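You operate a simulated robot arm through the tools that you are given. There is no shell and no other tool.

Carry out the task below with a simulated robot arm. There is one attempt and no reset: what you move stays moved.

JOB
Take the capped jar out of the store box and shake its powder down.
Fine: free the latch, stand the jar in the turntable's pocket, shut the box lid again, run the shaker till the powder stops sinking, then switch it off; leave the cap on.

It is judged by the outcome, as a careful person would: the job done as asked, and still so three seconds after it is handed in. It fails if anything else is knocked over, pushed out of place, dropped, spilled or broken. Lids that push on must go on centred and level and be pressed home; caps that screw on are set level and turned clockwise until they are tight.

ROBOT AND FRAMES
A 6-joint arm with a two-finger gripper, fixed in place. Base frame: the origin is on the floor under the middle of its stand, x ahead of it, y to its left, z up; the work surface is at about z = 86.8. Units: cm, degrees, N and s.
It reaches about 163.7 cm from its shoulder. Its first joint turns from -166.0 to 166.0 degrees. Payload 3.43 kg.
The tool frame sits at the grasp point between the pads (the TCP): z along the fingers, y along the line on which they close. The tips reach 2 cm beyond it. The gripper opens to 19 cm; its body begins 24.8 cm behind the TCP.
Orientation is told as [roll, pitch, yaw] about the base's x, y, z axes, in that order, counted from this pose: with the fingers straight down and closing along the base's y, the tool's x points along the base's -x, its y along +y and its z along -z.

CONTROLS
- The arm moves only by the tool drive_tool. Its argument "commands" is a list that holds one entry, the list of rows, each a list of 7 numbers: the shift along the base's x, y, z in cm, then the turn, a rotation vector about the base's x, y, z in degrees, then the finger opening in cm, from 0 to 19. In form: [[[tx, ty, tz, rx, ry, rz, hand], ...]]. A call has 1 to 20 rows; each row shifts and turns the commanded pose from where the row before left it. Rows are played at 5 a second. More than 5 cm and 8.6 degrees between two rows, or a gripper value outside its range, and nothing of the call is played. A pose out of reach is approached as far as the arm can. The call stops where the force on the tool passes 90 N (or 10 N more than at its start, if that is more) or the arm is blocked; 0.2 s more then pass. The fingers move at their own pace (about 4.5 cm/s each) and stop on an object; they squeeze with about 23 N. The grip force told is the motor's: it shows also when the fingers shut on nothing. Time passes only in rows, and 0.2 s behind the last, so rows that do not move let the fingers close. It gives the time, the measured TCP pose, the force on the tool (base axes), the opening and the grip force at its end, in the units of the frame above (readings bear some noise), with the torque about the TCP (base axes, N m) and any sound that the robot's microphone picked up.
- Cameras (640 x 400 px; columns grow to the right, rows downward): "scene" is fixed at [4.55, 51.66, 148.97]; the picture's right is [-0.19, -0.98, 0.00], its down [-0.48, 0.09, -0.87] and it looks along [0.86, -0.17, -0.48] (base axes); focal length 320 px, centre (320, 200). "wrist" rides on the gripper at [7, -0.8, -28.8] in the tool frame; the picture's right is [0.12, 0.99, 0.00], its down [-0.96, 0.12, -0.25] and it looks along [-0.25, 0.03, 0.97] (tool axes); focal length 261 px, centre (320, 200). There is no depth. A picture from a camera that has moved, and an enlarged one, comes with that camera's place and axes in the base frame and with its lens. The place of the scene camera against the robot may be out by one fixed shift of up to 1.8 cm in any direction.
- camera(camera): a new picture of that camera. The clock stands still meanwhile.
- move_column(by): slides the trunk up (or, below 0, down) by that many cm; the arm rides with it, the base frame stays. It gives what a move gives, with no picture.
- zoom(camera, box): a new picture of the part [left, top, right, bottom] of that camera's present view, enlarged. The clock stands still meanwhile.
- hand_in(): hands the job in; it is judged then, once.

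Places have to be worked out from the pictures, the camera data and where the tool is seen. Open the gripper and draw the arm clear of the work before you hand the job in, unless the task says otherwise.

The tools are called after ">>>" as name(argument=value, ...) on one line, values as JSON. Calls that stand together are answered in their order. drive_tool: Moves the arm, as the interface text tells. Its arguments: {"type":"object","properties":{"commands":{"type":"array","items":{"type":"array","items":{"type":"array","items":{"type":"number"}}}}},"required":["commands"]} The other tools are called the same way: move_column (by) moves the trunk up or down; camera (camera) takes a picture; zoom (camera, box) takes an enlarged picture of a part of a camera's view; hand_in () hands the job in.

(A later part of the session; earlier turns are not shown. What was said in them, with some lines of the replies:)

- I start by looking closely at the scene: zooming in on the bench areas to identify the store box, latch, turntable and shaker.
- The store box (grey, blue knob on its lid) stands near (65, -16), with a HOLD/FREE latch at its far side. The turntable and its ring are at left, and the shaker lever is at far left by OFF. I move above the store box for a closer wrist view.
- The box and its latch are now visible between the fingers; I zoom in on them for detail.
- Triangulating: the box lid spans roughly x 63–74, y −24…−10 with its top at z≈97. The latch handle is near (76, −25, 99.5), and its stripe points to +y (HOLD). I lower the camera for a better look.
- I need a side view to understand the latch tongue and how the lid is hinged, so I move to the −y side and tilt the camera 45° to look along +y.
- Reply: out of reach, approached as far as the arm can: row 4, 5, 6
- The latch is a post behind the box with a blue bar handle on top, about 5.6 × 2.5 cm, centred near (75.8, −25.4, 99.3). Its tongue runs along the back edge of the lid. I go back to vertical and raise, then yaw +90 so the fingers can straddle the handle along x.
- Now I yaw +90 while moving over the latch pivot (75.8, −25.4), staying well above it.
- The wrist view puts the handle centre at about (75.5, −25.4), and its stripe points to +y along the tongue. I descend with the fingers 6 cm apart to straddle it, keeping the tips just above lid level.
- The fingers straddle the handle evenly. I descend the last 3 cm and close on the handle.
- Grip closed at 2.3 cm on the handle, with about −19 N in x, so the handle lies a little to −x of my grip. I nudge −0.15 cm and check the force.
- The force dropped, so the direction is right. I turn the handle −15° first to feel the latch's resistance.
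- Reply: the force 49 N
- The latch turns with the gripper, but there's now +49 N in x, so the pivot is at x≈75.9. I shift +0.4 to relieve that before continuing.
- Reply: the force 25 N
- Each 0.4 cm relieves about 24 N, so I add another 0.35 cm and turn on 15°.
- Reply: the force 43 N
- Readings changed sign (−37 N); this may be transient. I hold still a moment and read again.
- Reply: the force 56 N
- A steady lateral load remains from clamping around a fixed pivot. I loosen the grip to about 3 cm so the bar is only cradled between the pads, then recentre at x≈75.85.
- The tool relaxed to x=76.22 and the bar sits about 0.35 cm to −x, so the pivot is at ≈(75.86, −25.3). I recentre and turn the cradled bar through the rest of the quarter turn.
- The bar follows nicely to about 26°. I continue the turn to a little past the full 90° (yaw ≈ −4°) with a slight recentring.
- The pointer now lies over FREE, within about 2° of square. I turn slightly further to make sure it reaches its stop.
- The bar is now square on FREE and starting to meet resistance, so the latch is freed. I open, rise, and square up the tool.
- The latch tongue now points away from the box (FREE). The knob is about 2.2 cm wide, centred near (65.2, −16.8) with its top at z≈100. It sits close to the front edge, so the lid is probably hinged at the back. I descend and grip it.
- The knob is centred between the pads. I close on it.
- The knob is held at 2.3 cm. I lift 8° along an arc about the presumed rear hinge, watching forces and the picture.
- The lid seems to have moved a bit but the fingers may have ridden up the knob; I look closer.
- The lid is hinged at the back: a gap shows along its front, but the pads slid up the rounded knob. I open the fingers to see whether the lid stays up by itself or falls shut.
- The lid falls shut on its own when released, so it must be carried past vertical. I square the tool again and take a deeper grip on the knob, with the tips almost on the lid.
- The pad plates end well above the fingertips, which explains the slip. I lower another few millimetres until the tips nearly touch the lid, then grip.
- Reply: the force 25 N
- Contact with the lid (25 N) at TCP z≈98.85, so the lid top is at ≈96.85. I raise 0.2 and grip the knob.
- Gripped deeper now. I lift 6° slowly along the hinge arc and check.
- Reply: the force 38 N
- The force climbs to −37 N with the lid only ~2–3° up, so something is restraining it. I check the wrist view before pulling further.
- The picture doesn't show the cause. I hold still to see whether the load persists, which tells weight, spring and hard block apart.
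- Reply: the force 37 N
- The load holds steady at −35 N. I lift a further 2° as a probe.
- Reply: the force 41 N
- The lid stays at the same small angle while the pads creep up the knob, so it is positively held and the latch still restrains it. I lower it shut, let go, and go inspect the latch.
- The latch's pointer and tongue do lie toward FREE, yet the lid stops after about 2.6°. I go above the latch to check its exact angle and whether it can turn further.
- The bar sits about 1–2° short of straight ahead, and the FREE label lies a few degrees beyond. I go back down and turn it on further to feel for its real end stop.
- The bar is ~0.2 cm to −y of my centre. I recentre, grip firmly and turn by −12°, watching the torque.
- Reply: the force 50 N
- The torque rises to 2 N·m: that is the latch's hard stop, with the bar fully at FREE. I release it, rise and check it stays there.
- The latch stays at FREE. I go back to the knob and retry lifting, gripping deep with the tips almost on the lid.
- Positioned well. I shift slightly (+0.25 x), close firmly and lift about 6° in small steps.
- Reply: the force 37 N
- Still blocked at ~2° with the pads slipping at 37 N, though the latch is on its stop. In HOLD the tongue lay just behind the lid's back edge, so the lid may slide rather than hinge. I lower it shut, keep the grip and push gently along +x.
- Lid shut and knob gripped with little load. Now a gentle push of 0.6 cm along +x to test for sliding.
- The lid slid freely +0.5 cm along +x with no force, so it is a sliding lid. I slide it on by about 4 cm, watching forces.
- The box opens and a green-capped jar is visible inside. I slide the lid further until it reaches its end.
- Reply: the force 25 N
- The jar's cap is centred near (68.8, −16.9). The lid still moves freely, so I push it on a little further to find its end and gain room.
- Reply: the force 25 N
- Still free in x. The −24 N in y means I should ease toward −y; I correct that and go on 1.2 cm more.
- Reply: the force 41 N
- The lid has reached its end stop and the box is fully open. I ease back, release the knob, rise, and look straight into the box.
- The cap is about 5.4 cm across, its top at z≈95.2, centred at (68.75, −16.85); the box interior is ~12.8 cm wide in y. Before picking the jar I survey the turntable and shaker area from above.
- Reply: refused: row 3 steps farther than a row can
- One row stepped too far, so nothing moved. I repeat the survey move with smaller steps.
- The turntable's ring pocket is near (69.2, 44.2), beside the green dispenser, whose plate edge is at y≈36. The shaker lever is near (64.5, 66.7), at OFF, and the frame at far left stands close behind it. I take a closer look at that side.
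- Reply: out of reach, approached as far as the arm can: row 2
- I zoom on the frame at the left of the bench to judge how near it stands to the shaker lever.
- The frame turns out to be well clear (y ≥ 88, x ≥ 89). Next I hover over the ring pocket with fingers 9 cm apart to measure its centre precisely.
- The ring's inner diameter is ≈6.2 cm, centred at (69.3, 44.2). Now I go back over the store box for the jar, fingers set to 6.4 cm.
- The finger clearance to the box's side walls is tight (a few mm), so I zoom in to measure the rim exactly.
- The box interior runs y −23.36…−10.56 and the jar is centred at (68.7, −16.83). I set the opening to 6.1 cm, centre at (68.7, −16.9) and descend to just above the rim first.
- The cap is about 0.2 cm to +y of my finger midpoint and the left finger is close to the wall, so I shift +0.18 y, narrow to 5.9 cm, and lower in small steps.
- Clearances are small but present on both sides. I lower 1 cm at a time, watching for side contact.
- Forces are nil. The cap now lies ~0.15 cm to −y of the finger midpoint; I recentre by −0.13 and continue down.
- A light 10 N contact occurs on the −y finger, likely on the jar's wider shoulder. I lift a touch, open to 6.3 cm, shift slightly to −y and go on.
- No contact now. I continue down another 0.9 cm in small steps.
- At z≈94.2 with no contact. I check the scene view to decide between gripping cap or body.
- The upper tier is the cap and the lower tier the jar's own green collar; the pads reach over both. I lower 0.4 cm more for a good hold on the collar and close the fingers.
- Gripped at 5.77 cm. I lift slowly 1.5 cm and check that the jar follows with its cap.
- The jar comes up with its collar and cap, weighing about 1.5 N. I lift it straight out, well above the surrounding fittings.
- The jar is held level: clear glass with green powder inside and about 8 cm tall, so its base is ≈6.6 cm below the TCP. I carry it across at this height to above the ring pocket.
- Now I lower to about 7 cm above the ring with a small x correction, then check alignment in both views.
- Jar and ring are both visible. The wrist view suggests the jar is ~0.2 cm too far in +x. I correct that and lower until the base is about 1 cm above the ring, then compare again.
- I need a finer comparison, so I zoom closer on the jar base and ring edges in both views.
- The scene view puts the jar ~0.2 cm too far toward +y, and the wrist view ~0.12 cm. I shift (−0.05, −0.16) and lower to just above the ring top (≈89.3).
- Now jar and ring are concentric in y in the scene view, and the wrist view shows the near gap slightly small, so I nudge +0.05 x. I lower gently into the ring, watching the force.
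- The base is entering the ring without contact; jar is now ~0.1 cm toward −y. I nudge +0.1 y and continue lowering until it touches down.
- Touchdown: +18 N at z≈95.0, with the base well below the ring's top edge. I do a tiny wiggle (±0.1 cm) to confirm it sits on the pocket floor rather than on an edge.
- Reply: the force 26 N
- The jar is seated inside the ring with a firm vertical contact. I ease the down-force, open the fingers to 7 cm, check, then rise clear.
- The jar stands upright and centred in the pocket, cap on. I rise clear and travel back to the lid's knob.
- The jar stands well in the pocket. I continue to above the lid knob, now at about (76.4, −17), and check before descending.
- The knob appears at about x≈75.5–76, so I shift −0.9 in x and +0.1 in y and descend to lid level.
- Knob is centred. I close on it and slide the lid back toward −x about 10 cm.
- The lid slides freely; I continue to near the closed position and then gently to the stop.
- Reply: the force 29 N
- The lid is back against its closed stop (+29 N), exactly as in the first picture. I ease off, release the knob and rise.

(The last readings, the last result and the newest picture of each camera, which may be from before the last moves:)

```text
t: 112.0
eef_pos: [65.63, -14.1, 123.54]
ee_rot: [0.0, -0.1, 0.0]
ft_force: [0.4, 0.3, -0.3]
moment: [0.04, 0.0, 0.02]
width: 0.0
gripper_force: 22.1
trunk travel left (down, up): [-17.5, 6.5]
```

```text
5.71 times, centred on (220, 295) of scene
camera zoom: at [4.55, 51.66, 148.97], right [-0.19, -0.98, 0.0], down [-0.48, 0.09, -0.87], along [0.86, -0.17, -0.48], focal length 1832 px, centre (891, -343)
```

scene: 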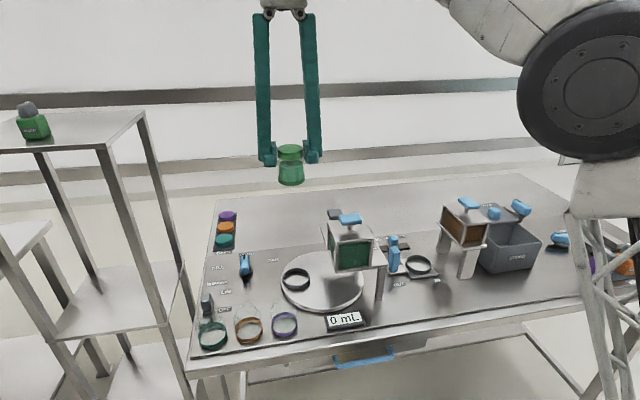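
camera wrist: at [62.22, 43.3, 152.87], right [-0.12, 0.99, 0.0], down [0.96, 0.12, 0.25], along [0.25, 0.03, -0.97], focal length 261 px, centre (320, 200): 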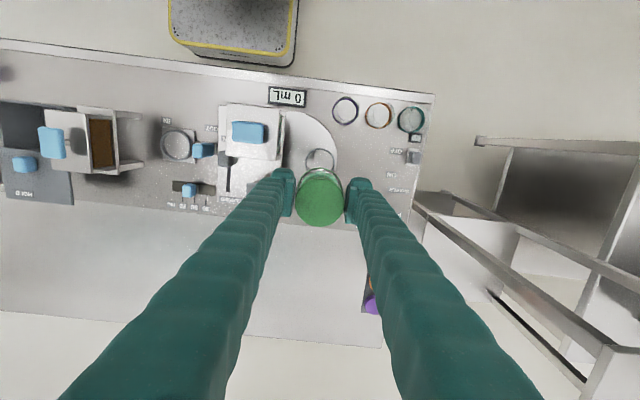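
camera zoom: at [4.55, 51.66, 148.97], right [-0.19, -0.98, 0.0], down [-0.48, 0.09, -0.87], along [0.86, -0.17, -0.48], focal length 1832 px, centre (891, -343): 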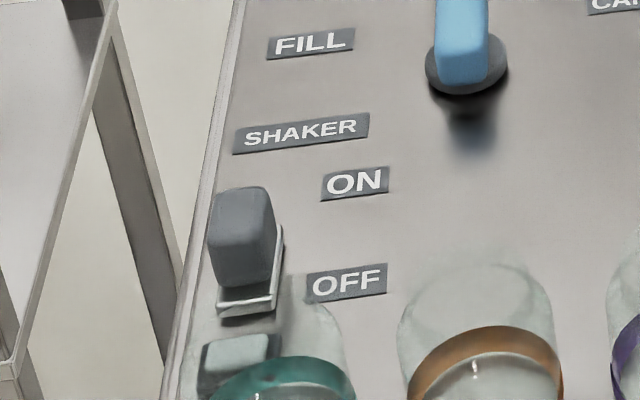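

The lid is shut. Now to the shaker: the grey knob stands on a plate at far left, beside OFF, with the teal-rimmed jar close by. I travel there at height for a close look.

>>> drive_tool(commands=[[[0, 3, 0.5, 0, 0, 0, 3], [0, 4.5, 0, 0, 0, 0, 5], [0, 4.5, 0, 0, 0, 0, 7], [0, 4.5, 0, 0, 0, 0, 9], [0, 4.5, 0, 0, 0, 0, 10], [0, 4.5, 0, 0, 0, 0, 10], [0, 4.5, 0, 0, 0, 0, 10], [0, 4.5, 0, 0, 0, 0, 10], [0, 4.5, 0, 0, 0, 0, 10], [0, 4.5, 0, 0, 0, 0, 10], [0, 4.5, 0, 0, 0, 0, 10], [0, 4.5, 0, 0, 0, 0, 10], [0, 4.5, 0, 0, 0, 0, 10], [0, 4.5, 0, 0, 0, 0, 10], [-0.5, 4.5, 0, 0, 0, 0, 10], [-0.5, 4.5, 0, 0, 0, 0, 10], [-0.5, 4.5, 0, 0, 0, 0, 10], [-0.5, 4.5, 0, 0, 0, 0, 10], [0, 0, 0, 0, 0, 0, 10]]])

>>> camera(camera="wrist")

>>> camera(camera="scene")

```text
t: 116.0
eef_pos: [63.02, 64.5, 122.36]
ee_rot: [0.3, -0.3, 0.1]
ft_force: [0.1, 0.5, -0.1]
moment: [-0.04, 0.01, 0.0]
width: 9.99
gripper_force: 0.1
out of reach, approached as far as the arm can: row 17, 18
trunk travel left (down, up): [-17.5, 6.5]
```

```text
taken
camera wrist: at [55.66, 63.64, 151.05], right [-0.12, 0.99, 0.0], down [0.96, 0.11, 0.25], along [0.25, 0.03, -0.97], focal length 261 px, centre (320, 200)
```

wrist: 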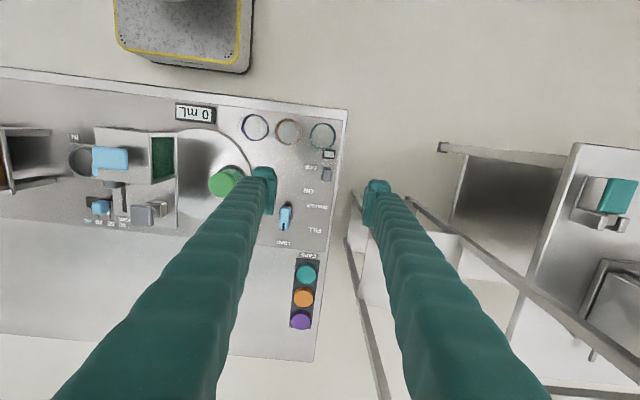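

```text
taken
```

scene: 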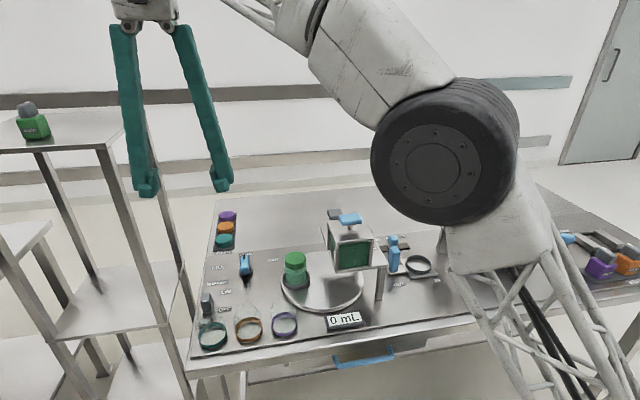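

The switch is visible between the fingers; I zoom in on it.

>>> zoom(camera="wrist", box=[280, 110, 370, 210])

>>> zoom(camera="scene", box=[190, 270, 240, 330])

```text
4.00 times, centred on (325, 160) of wrist
camera zoom: at [55.66, 63.64, 151.05], right [-0.12, 0.99, 0.0], down [0.96, 0.11, 0.25], along [0.25, 0.03, -0.97], focal length 1043 px, centre (300, 360)
```

zoom: 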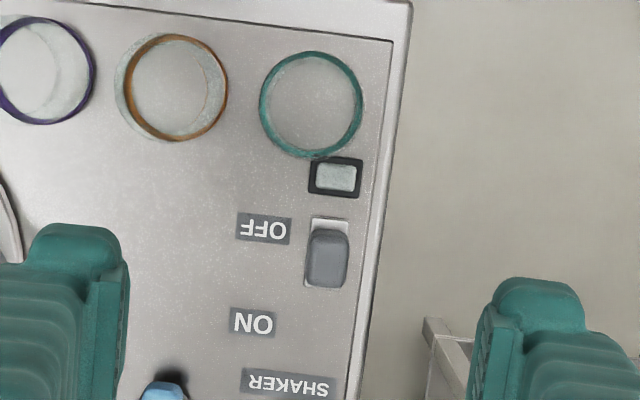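

```text
6.67 times, centred on (215, 300) of scene
camera zoom: at [4.55, 51.66, 148.97], right [-0.19, -0.98, 0.0], down [-0.48, 0.09, -0.87], along [0.86, -0.17, -0.48], focal length 2137 px, centre (1020, -467)
```

zoom: 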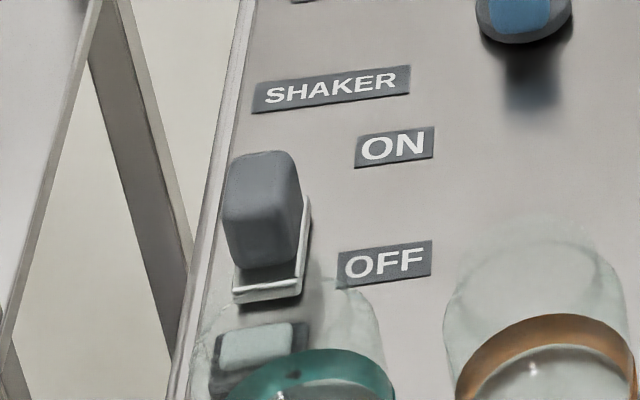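

The switch is a 2.3 cm wide block standing on a plate and leaning toward OFF (−x), its top near (64.4, 66.2, 92.4). I'll straddle it along y and move it toward +x. First I lower toward it with fingers 7 cm apart.

>>> drive_tool(commands=[[[0, 0, -3, 0, 0, 0, 8], [0, 0, -3, 0, 0, 0, 7], [0.3, 0.4, -3, 0, 0, 0, 7], [0.4, 0.5, -3, 0, 0, 0, 7], [0.4, 0.5, -3, 0, 0, 0, 7], [0.3, 0.4, -2, 0, 0, 0, 7], [0, 0, -2, 0, 0, 0, 7], [0, 0, 0, 0, 0, 0, 7]]])

>>> camera(camera="wrist")

>>> zoom(camera="wrist", box=[250, 110, 390, 230])

>>> zoom(camera="scene", box=[160, 200, 280, 340])

```text
t: 117.8
eef_pos: [64.21, 66.42, 103.37]
ee_rot: [0.1, 0.0, -0.1]
ft_force: [0.5, 0.2, -0.5]
moment: [-0.01, 0.0, 0.0]
width: 6.98
gripper_force: 0.0
trunk travel left (down, up): [-17.5, 6.5]
```

```text
taken
camera wrist: at [56.92, 65.67, 132.17], right [-0.12, 0.99, 0.0], down [0.96, 0.12, 0.25], along [0.25, 0.03, -0.97], focal length 261 px, centre (320, 200)
```

wrist: 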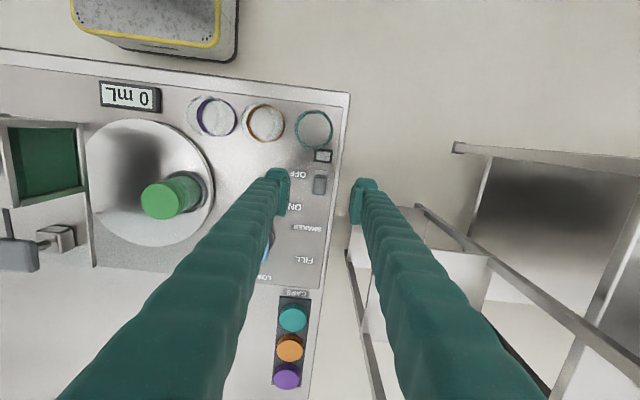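

```text
3.33 times, centred on (320, 170) of wrist
camera zoom: at [56.92, 65.67, 132.17], right [-0.12, 0.99, 0.0], down [0.96, 0.12, 0.25], along [0.25, 0.03, -0.97], focal length 869 px, centre (320, 300)
```

zoom: 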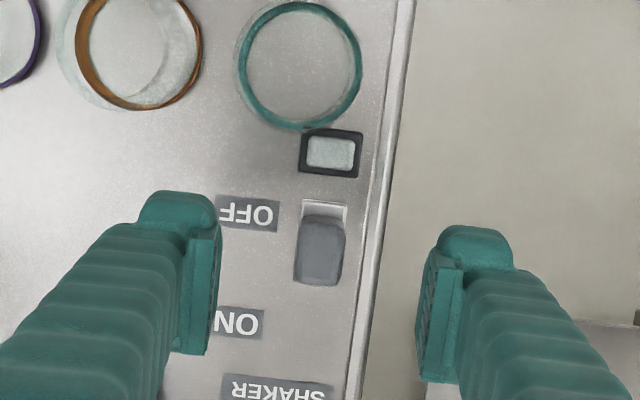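

```text
2.86 times, centred on (220, 270) of scene
camera zoom: at [4.55, 51.66, 148.97], right [-0.19, -0.98, 0.0], down [-0.48, 0.09, -0.87], along [0.86, -0.17, -0.48], focal length 916 px, centre (606, 0)
```

zoom: 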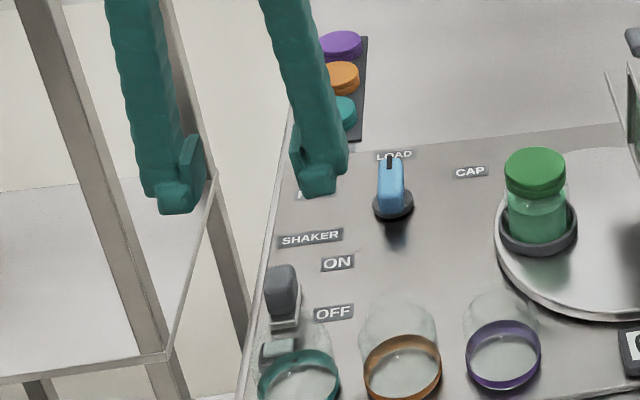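

The block is centred at about (64.6, 66.6). I descend to TCP z≈92.3 with the fingers open either side of it.

>>> drive_tool(commands=[[[0.2, 0.15, -3, 0, 0, 0, 7], [0.1, 0, -3, 0, 0, 0, 6], [0, 0, -2.5, 0, 0, 0, 5], [0, 0, -1.5, 0, 0, 0, 5], [0, 0, -0.8, 0, 0, 0, 5], [0, 0, 0, 0, 0, 0, 5]]])

>>> zoom(camera="wrist", box=[250, 110, 390, 230])

>>> zoom(camera="scene", box=[180, 250, 260, 340])

```text
t: 119.2
eef_pos: [64.55, 66.51, 92.66]
ee_rot: [-0.1, -0.1, 0.1]
ft_force: [0.0, -0.2, -0.5]
moment: [0.02, 0.0, 0.03]
width: 5.03
gripper_force: 0.1
trunk travel left (down, up): [-17.5, 6.5]
```

```text
3.33 times, centred on (320, 170) of wrist
camera zoom: at [57.25, 65.8, 121.35], right [-0.12, 0.99, 0.0], down [0.96, 0.12, 0.25], along [0.25, 0.03, -0.97], focal length 869 px, centre (320, 300)
```

zoom: 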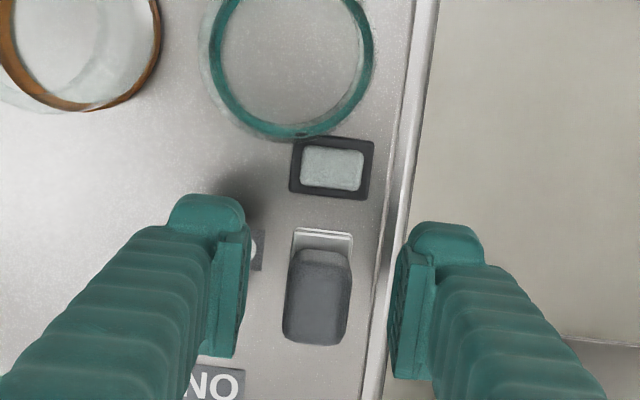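

```text
4.44 times, centred on (220, 295) of scene
camera zoom: at [4.55, 51.66, 148.97], right [-0.19, -0.98, 0.0], down [-0.48, 0.09, -0.87], along [0.86, -0.17, -0.48], focal length 1424 px, centre (764, -222)
```

zoom: 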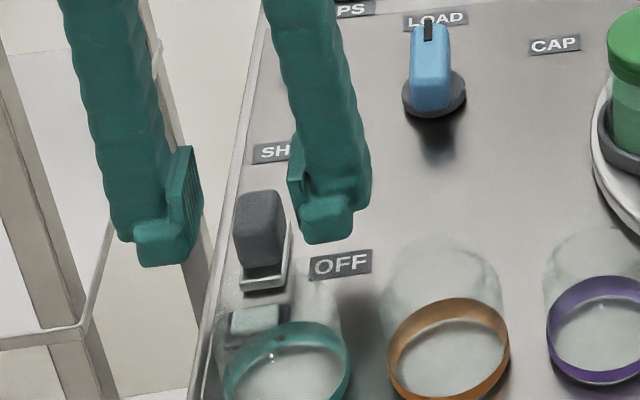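

The block is centred between the fingers. I close on it lightly.

>>> drive_tool(commands=[[[0, 0.03, -0.2, 0, 0, 0, 3.5], [0, 0, 0, 0, 0, 0, 2.5], [0, 0, 0, 0, 0, 0, 1.5], [0, 0, 0, 0, 0, 0, 1.5], [0, 0, 0, 0, 0, 0, 1.5]]])

>>> zoom(camera="scene", box=[180, 250, 260, 340])

```text
t: 120.4
eef_pos: [64.57, 66.61, 92.51]
ee_rot: [0.1, -0.2, 0.0]
ft_force: [-0.3, -4.3, 23.0]
moment: [-0.07, -0.11, -0.03]
width: 1.86
gripper_force: 18.4
trunk travel left (down, up): [-17.5, 6.5]
```

```text
4.44 times, centred on (220, 295) of scene
camera zoom: at [4.55, 51.66, 148.97], right [-0.19, -0.98, 0.0], down [-0.48, 0.09, -0.87], along [0.86, -0.17, -0.48], focal length 1424 px, centre (764, -222)
```

zoom: 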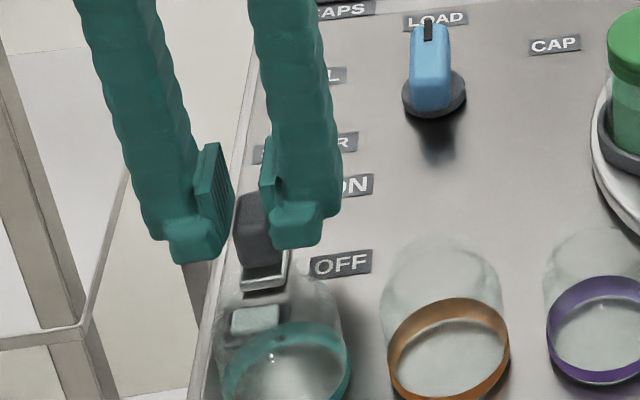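

The pads caught only the rounded top (23 N downward wedge). I open, go 0.9 cm lower and grip again.

>>> drive_tool(commands=[[[0, 0, 0, 0, 0, 0, 4], [0, 0, 0, 0, 0, 0, 4], [0, 0, -0.4, 0, 0, 0, 4], [0, 0, -0.5, 0, 0, 0, 4], [0, 0, 0, 0, 0, 0, 3], [0, 0, 0, 0, 0, 0, 1.5], [0, 0, 0, 0, 0, 0, 1.5], [0, 0, 0, 0, 0, 0, 1.5]]])

>>> zoom(camera="scene", box=[180, 250, 260, 340])

>>> zoom(camera="wrist", box=[250, 110, 390, 230])

```text
t: 122.2
eef_pos: [64.42, 66.49, 91.43]
ee_rot: [0.0, -0.1, 0.0]
ft_force: [-0.4, -3.1, -2.7]
moment: [-0.02, 0.01, -0.01]
width: 2.27
gripper_force: 44.6
trunk travel left (down, up): [-17.5, 6.5]
```

```text
4.44 times, centred on (220, 295) of scene
camera zoom: at [4.55, 51.66, 148.97], right [-0.19, -0.98, 0.0], down [-0.48, 0.09, -0.87], along [0.86, -0.17, -0.48], focal length 1424 px, centre (764, -222)
```

zoom: 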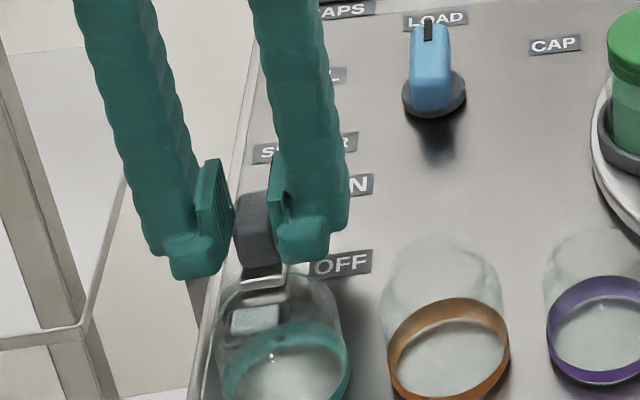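

```text
3.33 times, centred on (320, 170) of wrist
camera zoom: at [57.29, 65.81, 120.15], right [-0.12, 0.99, 0.0], down [0.96, 0.12, 0.25], along [0.25, 0.03, -0.97], focal length 869 px, centre (320, 300)
```

zoom: 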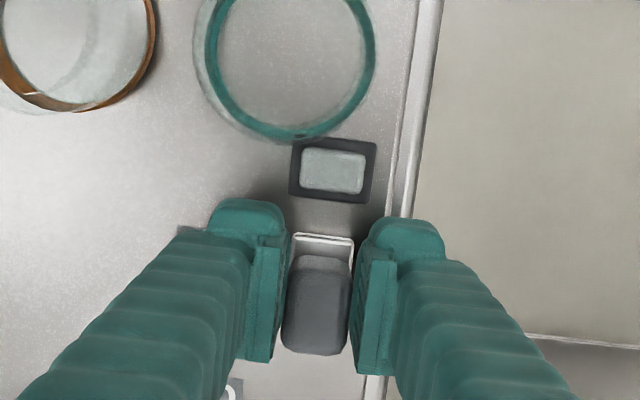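

Gripped properly at 2.27 cm. I push gently +x in small steps and watch the force.

>>> drive_tool(commands=[[[0.2, 0, 0, 0, 0, 0, 1.5], [0.2, 0, 0, 0, 0, 0, 1.5], [0, 0, 0, 0, 0, 0, 1.5]]])

>>> zoom(camera="wrist", box=[250, 110, 390, 230])

```text
t: 123.0
eef_pos: [64.95, 66.55, 91.37]
ee_rot: [-0.1, 0.0, 0.0]
ft_force: [-0.6, -9.0, -13.4]
moment: [-0.05, -0.07, 0.01]
width: 2.25
gripper_force: 45.4
trunk travel left (down, up): [-17.5, 6.5]
```

```text
3.33 times, centred on (320, 170) of wrist
camera zoom: at [57.74, 65.84, 120.16], right [-0.12, 0.99, 0.0], down [0.96, 0.12, 0.25], along [0.25, 0.03, -0.97], focal length 869 px, centre (320, 300)
```

zoom: 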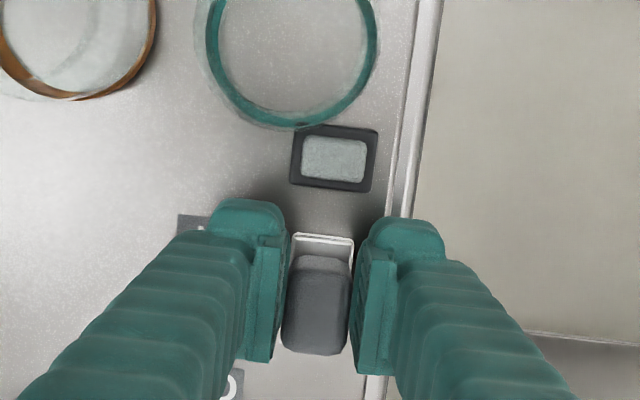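

The block and its silver shoe moved together with no resistance: it's a slide switch. ON is about 5.6 cm along +x, at x≈70, so I slide it on.

>>> drive_tool(commands=[[[0.4, -0.04, -0.05, 0, 0, 0, 1.5], [0.4, 0, 0, 0, 0, 0, 1.5], [0.4, 0, 0, 0, 0, 0, 1.5], [0.4, 0, 0, 0, 0, 0, 1.5], [0.4, 0, 0, 0, 0, 0, 1.5], [0.4, 0, 0, 0, 0, 0, 1.5], [0, 0, 0, 0, 0, 0, 1.5]]])

>>> camera(camera="scene")

>>> zoom(camera="wrist", box=[220, 90, 400, 230])

```text
t: 124.6
eef_pos: [67.41, 66.4, 91.36]
ee_rot: [0.0, -0.1, 0.1]
ft_force: [-0.1, -12.5, -3.6]
moment: [-0.1, 0.09, -0.03]
width: 2.27
gripper_force: 44.6
trunk travel left (down, up): [-17.5, 6.5]
```

```text
taken
```

scene: 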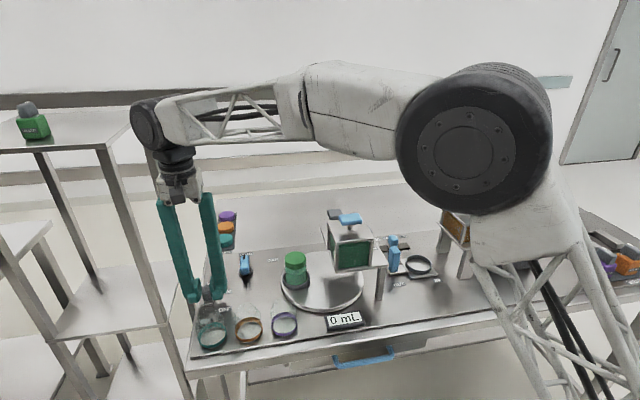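

```text
2.86 times, centred on (310, 160) of wrist
camera zoom: at [60.14, 65.81, 120.16], right [-0.12, 0.99, 0.0], down [0.96, 0.12, 0.25], along [0.25, 0.03, -0.97], focal length 745 px, centre (349, 314)
```

zoom: 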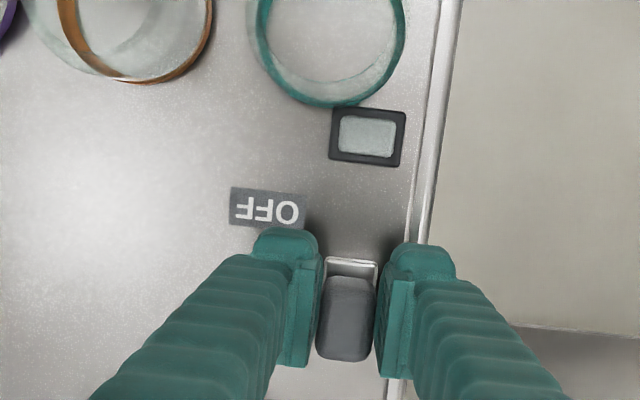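

It slides freely, now halfway (x≈67.4), and the scene camera still sees the jar. Before switching on, I record the powder level in the jar.

>>> zoom(camera="scene", box=[275, 245, 325, 295])

>>> drive_tool(commands=[[[0.4, -0.05, 0, 0, 0, 0, 1.5], [0.4, 0, 0, 0, 0, 0, 1.5], [0.4, 0, 0, 0, 0, 0, 1.5], [0.4, 0, 0, 0, 0, 0, 1.5], [0.4, 0, 0, 0, 0, 0, 1.5], [0.3, 0, 0, 0, 0, 0, 1.5], [0, 0, 0, 0, 0, 0, 1.5]]])

>>> zoom(camera="scene", box=[275, 245, 325, 295])

>>> zoom(camera="wrist", box=[220, 90, 400, 230])

```text
8.00 times, centred on (300, 270) of scene
camera zoom: at [4.55, 51.66, 148.97], right [-0.19, -0.98, 0.0], down [-0.48, 0.09, -0.87], along [0.86, -0.17, -0.48], focal length 2564 px, centre (480, -360)
```

zoom: 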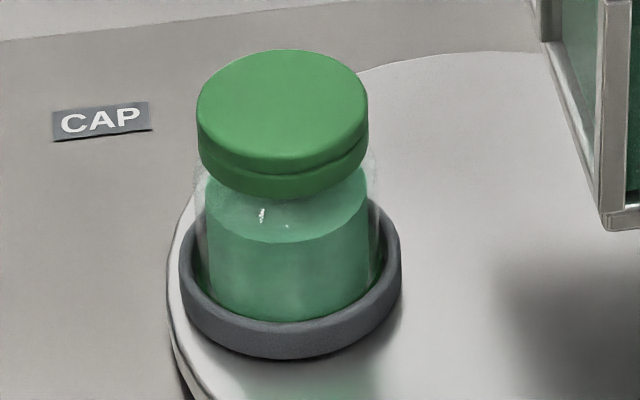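

```text
t: 126.2
eef_pos: [69.43, 66.51, 91.37]
ee_rot: [0.0, 0.0, 0.1]
ft_force: [-33.5, -9.3, -1.4]
moment: [-0.08, 0.34, -0.07]
width: 2.33
gripper_force: 45.3
trunk travel left (down, up): [-17.5, 6.5]
```

```text
8.00 times, centred on (300, 270) of scene
camera zoom: at [4.55, 51.66, 148.97], right [-0.19, -0.98, 0.0], down [-0.48, 0.09, -0.87], along [0.86, -0.17, -0.48], focal length 2564 px, centre (480, -360)
```

zoom: 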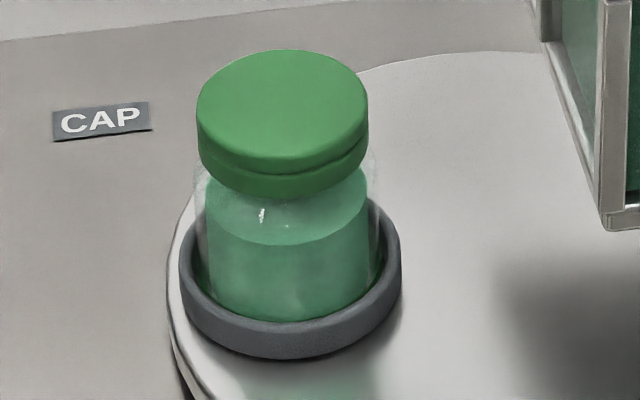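

```text
2.86 times, centred on (310, 160) of wrist
camera zoom: at [62.26, 65.79, 120.15], right [-0.12, 0.99, 0.0], down [0.96, 0.12, 0.25], along [0.25, 0.03, -0.97], focal length 745 px, centre (349, 314)
```

zoom: 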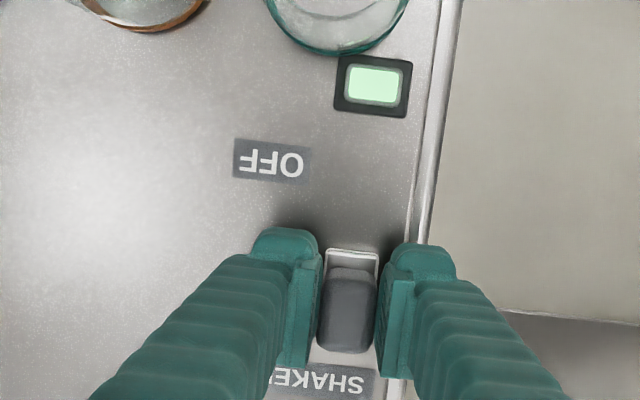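

The lamp has lit green and the powder has begun to sink, its front edge moving from row 242 to 245. I ease off the stop slightly and wait, keeping hold of the switch and watching the level.

>>> drive_tool(commands=[[[-0.12, -0.03, 0, 0, 0, 0, 1.5], [0, 0, 0, 0, 0, 0, 1.5], [0, 0, 0, 0, 0, 0, 1.5], [0, 0, 0, 0, 0, 0, 1.5], [0, 0, 0, 0, 0, 0, 1.5], [0, 0, 0, 0, 0, 0, 1.5], [0, 0, 0, 0, 0, 0, 1.5], [0, 0, 0, 0, 0, 0, 1.5], [0, 0, 0, 0, 0, 0, 1.5], [0, 0, 0, 0, 0, 0, 1.5]]])

>>> zoom(camera="scene", box=[275, 245, 325, 295])

>>> zoom(camera="wrist", box=[220, 90, 400, 230])

```text
t: 128.4
eef_pos: [69.45, 66.63, 91.34]
ee_rot: [0.0, -0.1, 0.0]
ft_force: [-17.5, -1.7, -2.2]
moment: [-0.01, 0.06, 0.03]
width: 2.27
gripper_force: 45.1
trunk travel left (down, up): [-17.5, 6.5]
```

```text
8.00 times, centred on (300, 270) of scene
camera zoom: at [4.55, 51.66, 148.97], right [-0.19, -0.98, 0.0], down [-0.48, 0.09, -0.87], along [0.86, -0.17, -0.48], focal length 2564 px, centre (480, -360)
```

zoom: 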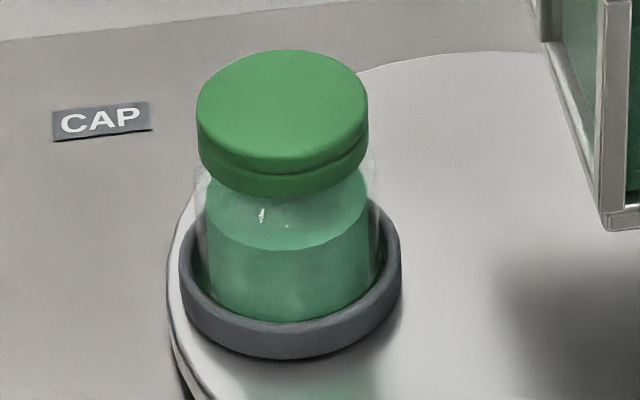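

```text
2.86 times, centred on (310, 160) of wrist
camera zoom: at [62.24, 65.8, 120.14], right [-0.12, 0.99, 0.0], down [0.96, 0.12, 0.25], along [0.25, 0.03, -0.97], focal length 745 px, centre (349, 314)
```

zoom: 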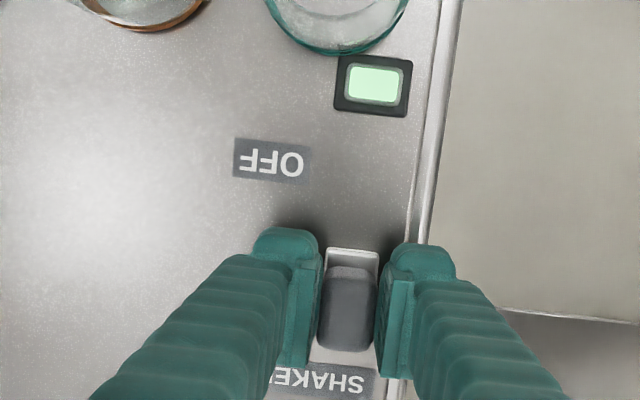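

The level keeps sinking (front edge now ≈ row 251). I wait another 4 s and look again.

>>> drive_tool(commands=[[[0, 0, 0, 0, 0, 0, 1.5], [0, 0, 0, 0, 0, 0, 1.5], [0, 0, 0, 0, 0, 0, 1.5], [0, 0, 0, 0, 0, 0, 1.5], [0, 0, 0, 0, 0, 0, 1.5], [0, 0, 0, 0, 0, 0, 1.5], [0, 0, 0, 0, 0, 0, 1.5], [0, 0, 0, 0, 0, 0, 1.5], [0, 0, 0, 0, 0, 0, 1.5], [0, 0, 0, 0, 0, 0, 1.5], [0, 0, 0, 0, 0, 0, 1.5], [0, 0, 0, 0, 0, 0, 1.5], [0, 0, 0, 0, 0, 0, 1.5], [0, 0, 0, 0, 0, 0, 1.5], [0, 0, 0, 0, 0, 0, 1.5], [0, 0, 0, 0, 0, 0, 1.5], [0, 0, 0, 0, 0, 0, 1.5], [0, 0, 0, 0, 0, 0, 1.5], [0, 0, 0, 0, 0, 0, 1.5], [0, 0, 0, 0, 0, 0, 1.5]]])

>>> zoom(camera="scene", box=[275, 245, 325, 295])

```text
t: 132.6
eef_pos: [69.54, 66.65, 91.46]
ee_rot: [0.0, -0.1, 0.1]
ft_force: [-9.7, 1.3, 3.1]
moment: [0.0, -0.02, -0.01]
width: 2.27
gripper_force: 45.1
trunk travel left (down, up): [-17.5, 6.5]
```

```text
8.00 times, centred on (300, 270) of scene
camera zoom: at [4.55, 51.66, 148.97], right [-0.19, -0.98, 0.0], down [-0.48, 0.09, -0.87], along [0.86, -0.17, -0.48], focal length 2564 px, centre (480, -360)
```

zoom: 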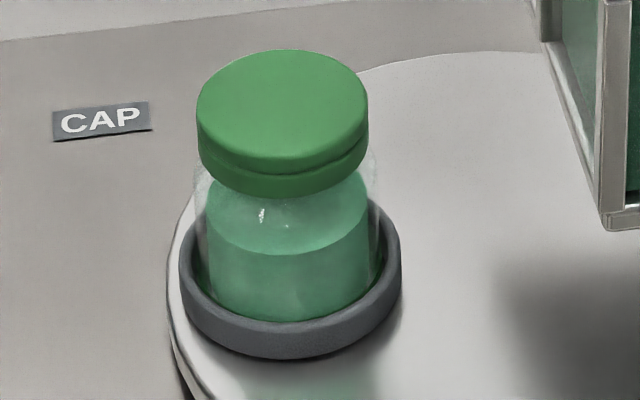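

Now ≈ row 255, sinking more slowly. I wait another 4 s and compare with a higher zoom.

>>> zoom(camera="scene", box=[285, 262, 313, 290])

>>> drive_tool(commands=[[[0, 0, 0, 0, 0, 0, 1.5], [0, 0, 0, 0, 0, 0, 1.5], [0, 0, 0, 0, 0, 0, 1.5], [0, 0, 0, 0, 0, 0, 1.5], [0, 0, 0, 0, 0, 0, 1.5], [0, 0, 0, 0, 0, 0, 1.5], [0, 0, 0, 0, 0, 0, 1.5], [0, 0, 0, 0, 0, 0, 1.5], [0, 0, 0, 0, 0, 0, 1.5], [0, 0, 0, 0, 0, 0, 1.5], [0, 0, 0, 0, 0, 0, 1.5], [0, 0, 0, 0, 0, 0, 1.5], [0, 0, 0, 0, 0, 0, 1.5], [0, 0, 0, 0, 0, 0, 1.5], [0, 0, 0, 0, 0, 0, 1.5], [0, 0, 0, 0, 0, 0, 1.5], [0, 0, 0, 0, 0, 0, 1.5], [0, 0, 0, 0, 0, 0, 1.5], [0, 0, 0, 0, 0, 0, 1.5], [0, 0, 0, 0, 0, 0, 1.5]]])

>>> zoom(camera="scene", box=[285, 262, 313, 290])

```text
14.29 times, centred on (299, 276) of scene
camera zoom: at [4.55, 51.66, 148.97], right [-0.19, -0.98, 0.0], down [-0.48, 0.09, -0.87], along [0.86, -0.17, -0.48], focal length 4579 px, centre (620, -886)
```

zoom: 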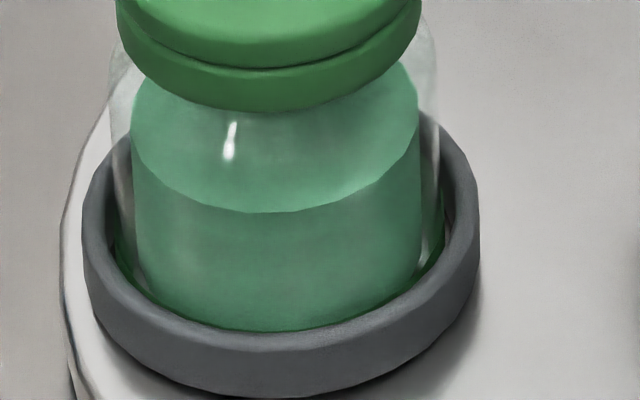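

```text
t: 136.8
eef_pos: [69.4, 66.5, 91.33]
ee_rot: [-0.1, -0.1, 0.0]
ft_force: [-5.1, 1.6, 3.6]
moment: [0.02, 0.03, -0.02]
width: 2.27
gripper_force: 44.9
trunk travel left (down, up): [-17.5, 6.5]
```

```text
14.29 times, centred on (299, 276) of scene
camera zoom: at [4.55, 51.66, 148.97], right [-0.19, -0.98, 0.0], down [-0.48, 0.09, -0.87], along [0.86, -0.17, -0.48], focal length 4579 px, centre (620, -886)
```

zoom: 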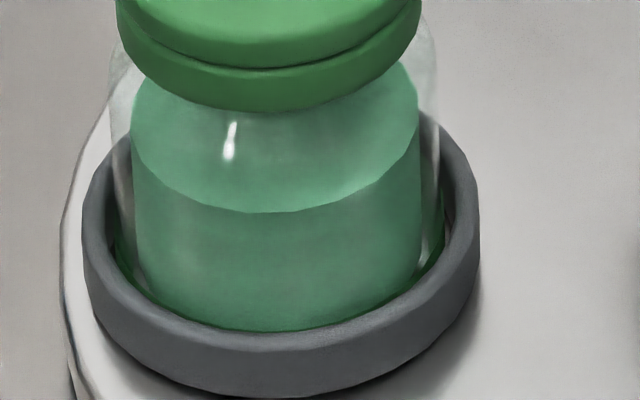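

The level is unchanged over the last 4 s (edge steady at row 212), so the powder has stopped sinking. I slide the switch back to OFF.

>>> drive_tool(commands=[[[-0.3, 0, 0, 0, 0, 0, 1.5], [-0.4, 0, 0, 0, 0, 0, 1.5], [-0.4, 0, 0, 0, 0, 0, 1.5], [-0.4, 0, 0, 0, 0, 0, 1.5], [-0.4, 0, 0, 0, 0, 0, 1.5], [-0.4, 0, 0, 0, 0, 0, 1.5], [-0.4, 0, 0, 0, 0, 0, 1.5], [-0.4, 0, 0, 0, 0, 0, 1.5], [-0.4, 0, 0, 0, 0, 0, 1.5], [-0.4, 0, 0, 0, 0, 0, 1.5], [-0.4, 0, 0, 0, 0, 0, 1.5], [0, 0, 0, 0, 0, 0, 1.5]]])

>>> zoom(camera="wrist", box=[250, 110, 390, 230])

>>> zoom(camera="scene", box=[285, 262, 313, 290])

```text
t: 139.4
eef_pos: [65.28, 66.44, 91.33]
ee_rot: [0.0, 0.0, 0.0]
ft_force: [-1.2, 32.0, 19.8]
moment: [0.3, -0.05, 0.02]
width: 2.29
gripper_force: 44.4
trunk travel left (down, up): [-17.5, 6.5]
```

```text
3.33 times, centred on (320, 170) of wrist
camera zoom: at [58.0, 65.78, 120.12], right [-0.12, 0.99, 0.0], down [0.96, 0.12, 0.25], along [0.25, 0.03, -0.97], focal length 869 px, centre (320, 300)
```

zoom: 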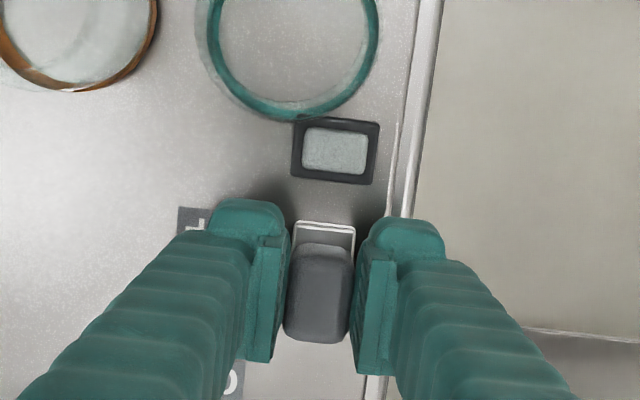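

```text
14.29 times, centred on (299, 276) of scene
camera zoom: at [4.55, 51.66, 148.97], right [-0.19, -0.98, 0.0], down [-0.48, 0.09, -0.87], along [0.86, -0.17, -0.48], focal length 4579 px, centre (620, -886)
```

zoom: 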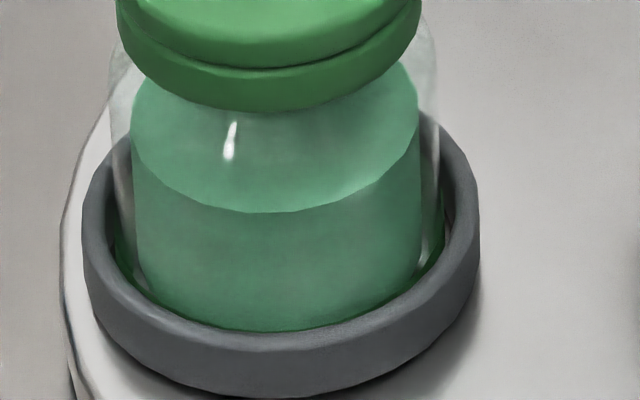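

The lamp is off and the powder level unchanged. I ease the side load (+0.12 y) and slide the last ~0.8 cm to the OFF end stop.

>>> drive_tool(commands=[[[-0.1, 0.12, 0.05, 0, 0, 0, 1.5], [-0.3, 0, 0, 0, 0, 0, 1.5], [-0.3, 0, 0, 0, 0, 0, 1.5], [-0.2, 0, 0, 0, 0, 0, 1.5], [0, 0, 0, 0, 0, 0, 1.5]]])

```text
t: 140.6
eef_pos: [64.58, 66.39, 91.26]
ee_rot: [-0.2, 0.0, 0.0]
ft_force: [33.9, -3.7, 4.8]
moment: [-0.04, -0.31, 0.03]
width: 2.29
gripper_force: 44.9
trunk travel left (down, up): [-17.5, 6.5]
```

The switch is on its OFF stop (+34 N). I ease off, open the fingers wide enough, and lift straight up clear of the bench.

>>> drive_tool(commands=[[[0.1, 0, 0, 0, 0, 0, 1.5], [0, 0, 0, 0, 0, 0, 3.5], [0, 0, 0, 0, 0, 0, 5], [0, 0, 1, 0, 0, 0, 5], [0, 0, 2, 0, 0, 0, 5], [0, 0, 3, 0, 0, 0, 5], [0, 0, 3, 0, 0, 0, 6], [0, 0, 3, 0, 0, 0, 7], [-1, -1, 3, 0, 0, 0, 8], [-2, -2, 3, 0, 0, 0, 9], [-2, -3, 3, 0, 0, 0, 10], [-2, -3, 3, 0, 0, 0, 10], [-2, -3, 2, 0, 0, 0, 10], [-1, -3, 0, 0, 0, 0, 10], [0, 0, 0, 0, 0, 0, 10]]])

>>> camera(camera="wrist")

>>> camera(camera="scene")

```text
t: 143.8
eef_pos: [54.5, 51.37, 117.55]
ee_rot: [0.1, -0.1, 0.0]
ft_force: [-0.6, -0.2, 0.5]
moment: [0.06, -0.05, -0.01]
width: 9.99
gripper_force: 0.1
trunk travel left (down, up): [-17.5, 6.5]
```

```text
taken
camera wrist: at [47.21, 50.61, 146.35], right [-0.12, 0.99, 0.0], down [0.96, 0.12, 0.25], along [0.25, 0.03, -0.97], focal length 261 px, centre (320, 200)
```

wrist: 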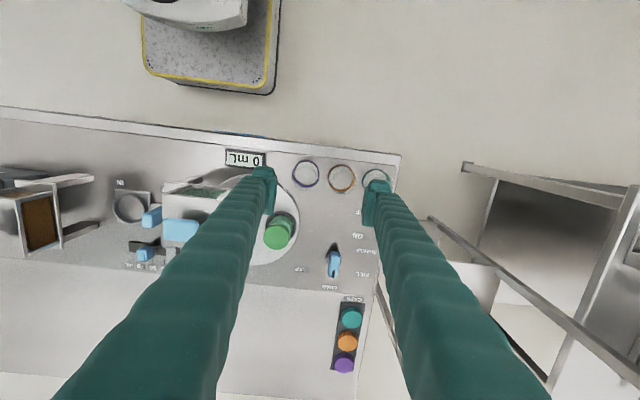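

```text
taken
```

scene: 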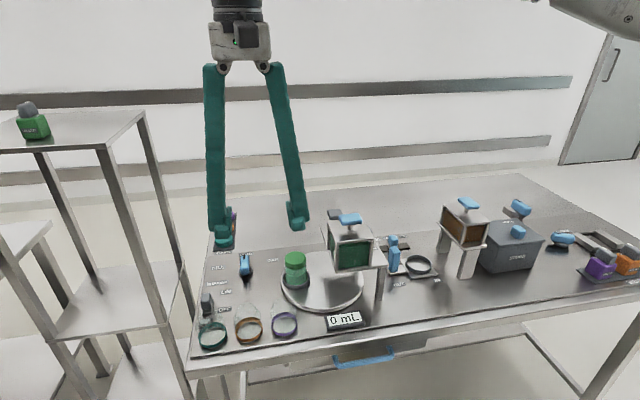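

All devices are in place and the switch is at OFF. I retreat to the start position, rising first, then inspect everything once more.

>>> drive_tool(commands=[[[0, 0, 4, 0, 0, 0, 12], [0, 0, 4, 0, 0, 0, 12], [0, -2, 4, 0, 0, 0, 12], [0, -3, 3, 0, 0, 0, 14], [0.5, -4.5, 1, 0, 0, 0, 15], [0.5, -4.5, 0, 0, 0, 0, 15], [0.5, -4.5, 0, 0, 0, 0, 15], [0.5, -4.5, 0, 0, 0, 0, 15], [0.5, -4.5, 0, 0, 0, 0, 15], [0.5, -4.5, 0, 0, 0, 0, 15], [0.5, -4.5, 0, 0, 0, 0, 15], [0.5, -4.5, 0, 0, 0, 0, 15], [0, -4.5, 0, 0, 0, 0, 15], [0, -4.5, 0, 0, 0, 0, 15], [0, 0, 0, 0, 0, 0, 15]]])

>>> camera(camera="scene")

>>> camera(camera="wrist")

>>> zoom(camera="scene", box=[180, 200, 360, 360])

>>> zoom(camera="scene", box=[470, 190, 560, 280])

>>> zoom(camera="scene", box=[285, 262, 313, 290])

```text
t: 147.0
eef_pos: [58.84, 1.55, 132.96]
ee_rot: [0.0, -0.1, 0.0]
ft_force: [-0.2, 0.2, 0.8]
moment: [-0.03, -0.02, 0.01]
width: 14.99
gripper_force: 0.0
out of reach, approached as far as the arm can: row 5
trunk travel left (down, up): [-17.5, 6.5]
```

```text
taken
```

scene: 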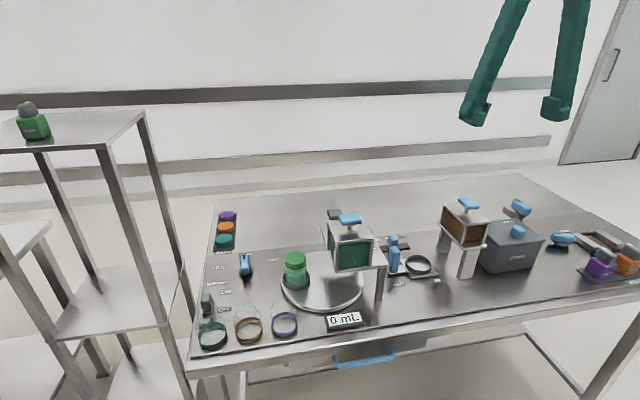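

```text
taken
camera wrist: at [51.54, 0.8, 161.73], right [-0.12, 0.99, 0.0], down [0.96, 0.12, 0.25], along [0.25, 0.03, -0.97], focal length 261 px, centre (320, 200)
```

wrist: 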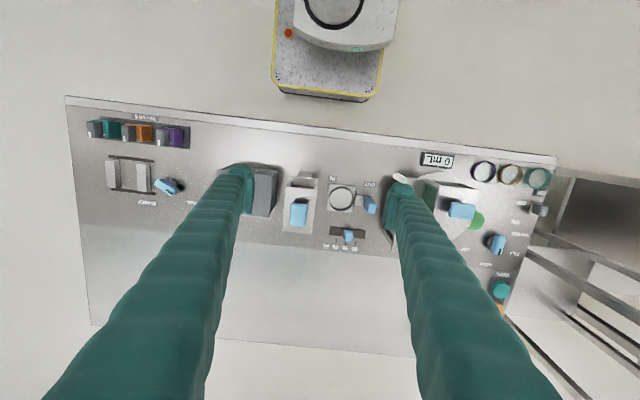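

```text
2.50 times, centred on (270, 280) of scene
camera zoom: at [4.55, 51.66, 148.97], right [-0.19, -0.98, 0.0], down [-0.48, 0.09, -0.87], along [0.86, -0.17, -0.48], focal length 801 px, centre (445, 0)
```

zoom: 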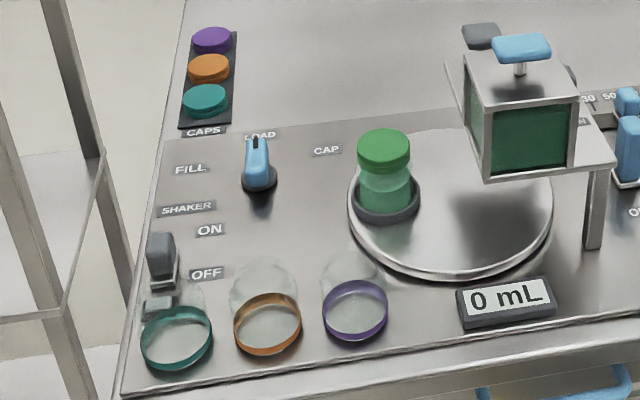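

```text
4.44 times, centred on (515, 235) of scene
camera zoom: at [4.55, 51.66, 148.97], right [-0.19, -0.98, 0.0], down [-0.48, 0.09, -0.87], along [0.86, -0.17, -0.48], focal length 1424 px, centre (-547, 44)
```

zoom: 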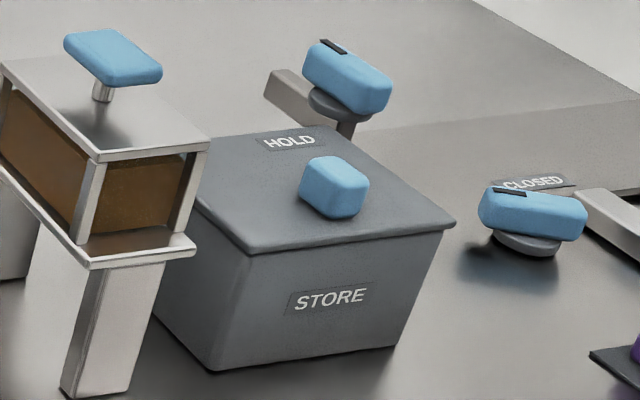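

```text
14.29 times, centred on (299, 276) of scene
camera zoom: at [4.55, 51.66, 148.97], right [-0.19, -0.98, 0.0], down [-0.48, 0.09, -0.87], along [0.86, -0.17, -0.48], focal length 4579 px, centre (620, -886)
```

zoom: 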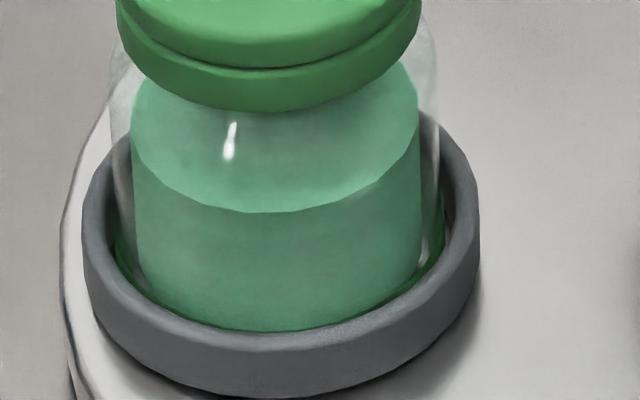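

Final check: the latch is at FREE and the store lid is fully shut. The capped jar stands upright in the turntable pocket with its powder settled, the shaker is at OFF with its lamp dark, and nothing else has moved. The gripper is open and clear of the work, so I hand the job in.

>>> hand_in()

```text
The job is handed in.
```

I've handed the job in. The capped jar is out of the store box and standing upright in the turntable's pocket, with its powder shaken down and the shaker switched off.

- **Latch:** turned from HOLD to FREE against its stop. I left it at FREE, since the job did not ask for it to be re-latched.
- **Box lid:** it slides back rather than lifting. I tried twice to lift it by the knob before finding this; it took up to about 39 N of pull and the grip slipped. It then slid open and shut freely and is now fully closed against its stop.
- **Jar:** seated inside the ring with the cap still on.
- **Shaker:** I ran it until the powder level had not moved for about four seconds, then slid it back to OFF. The lamp is dark.

In the last pictures nothing else looked moved, knocked over or spilled, and the open gripper was clear of the bench.
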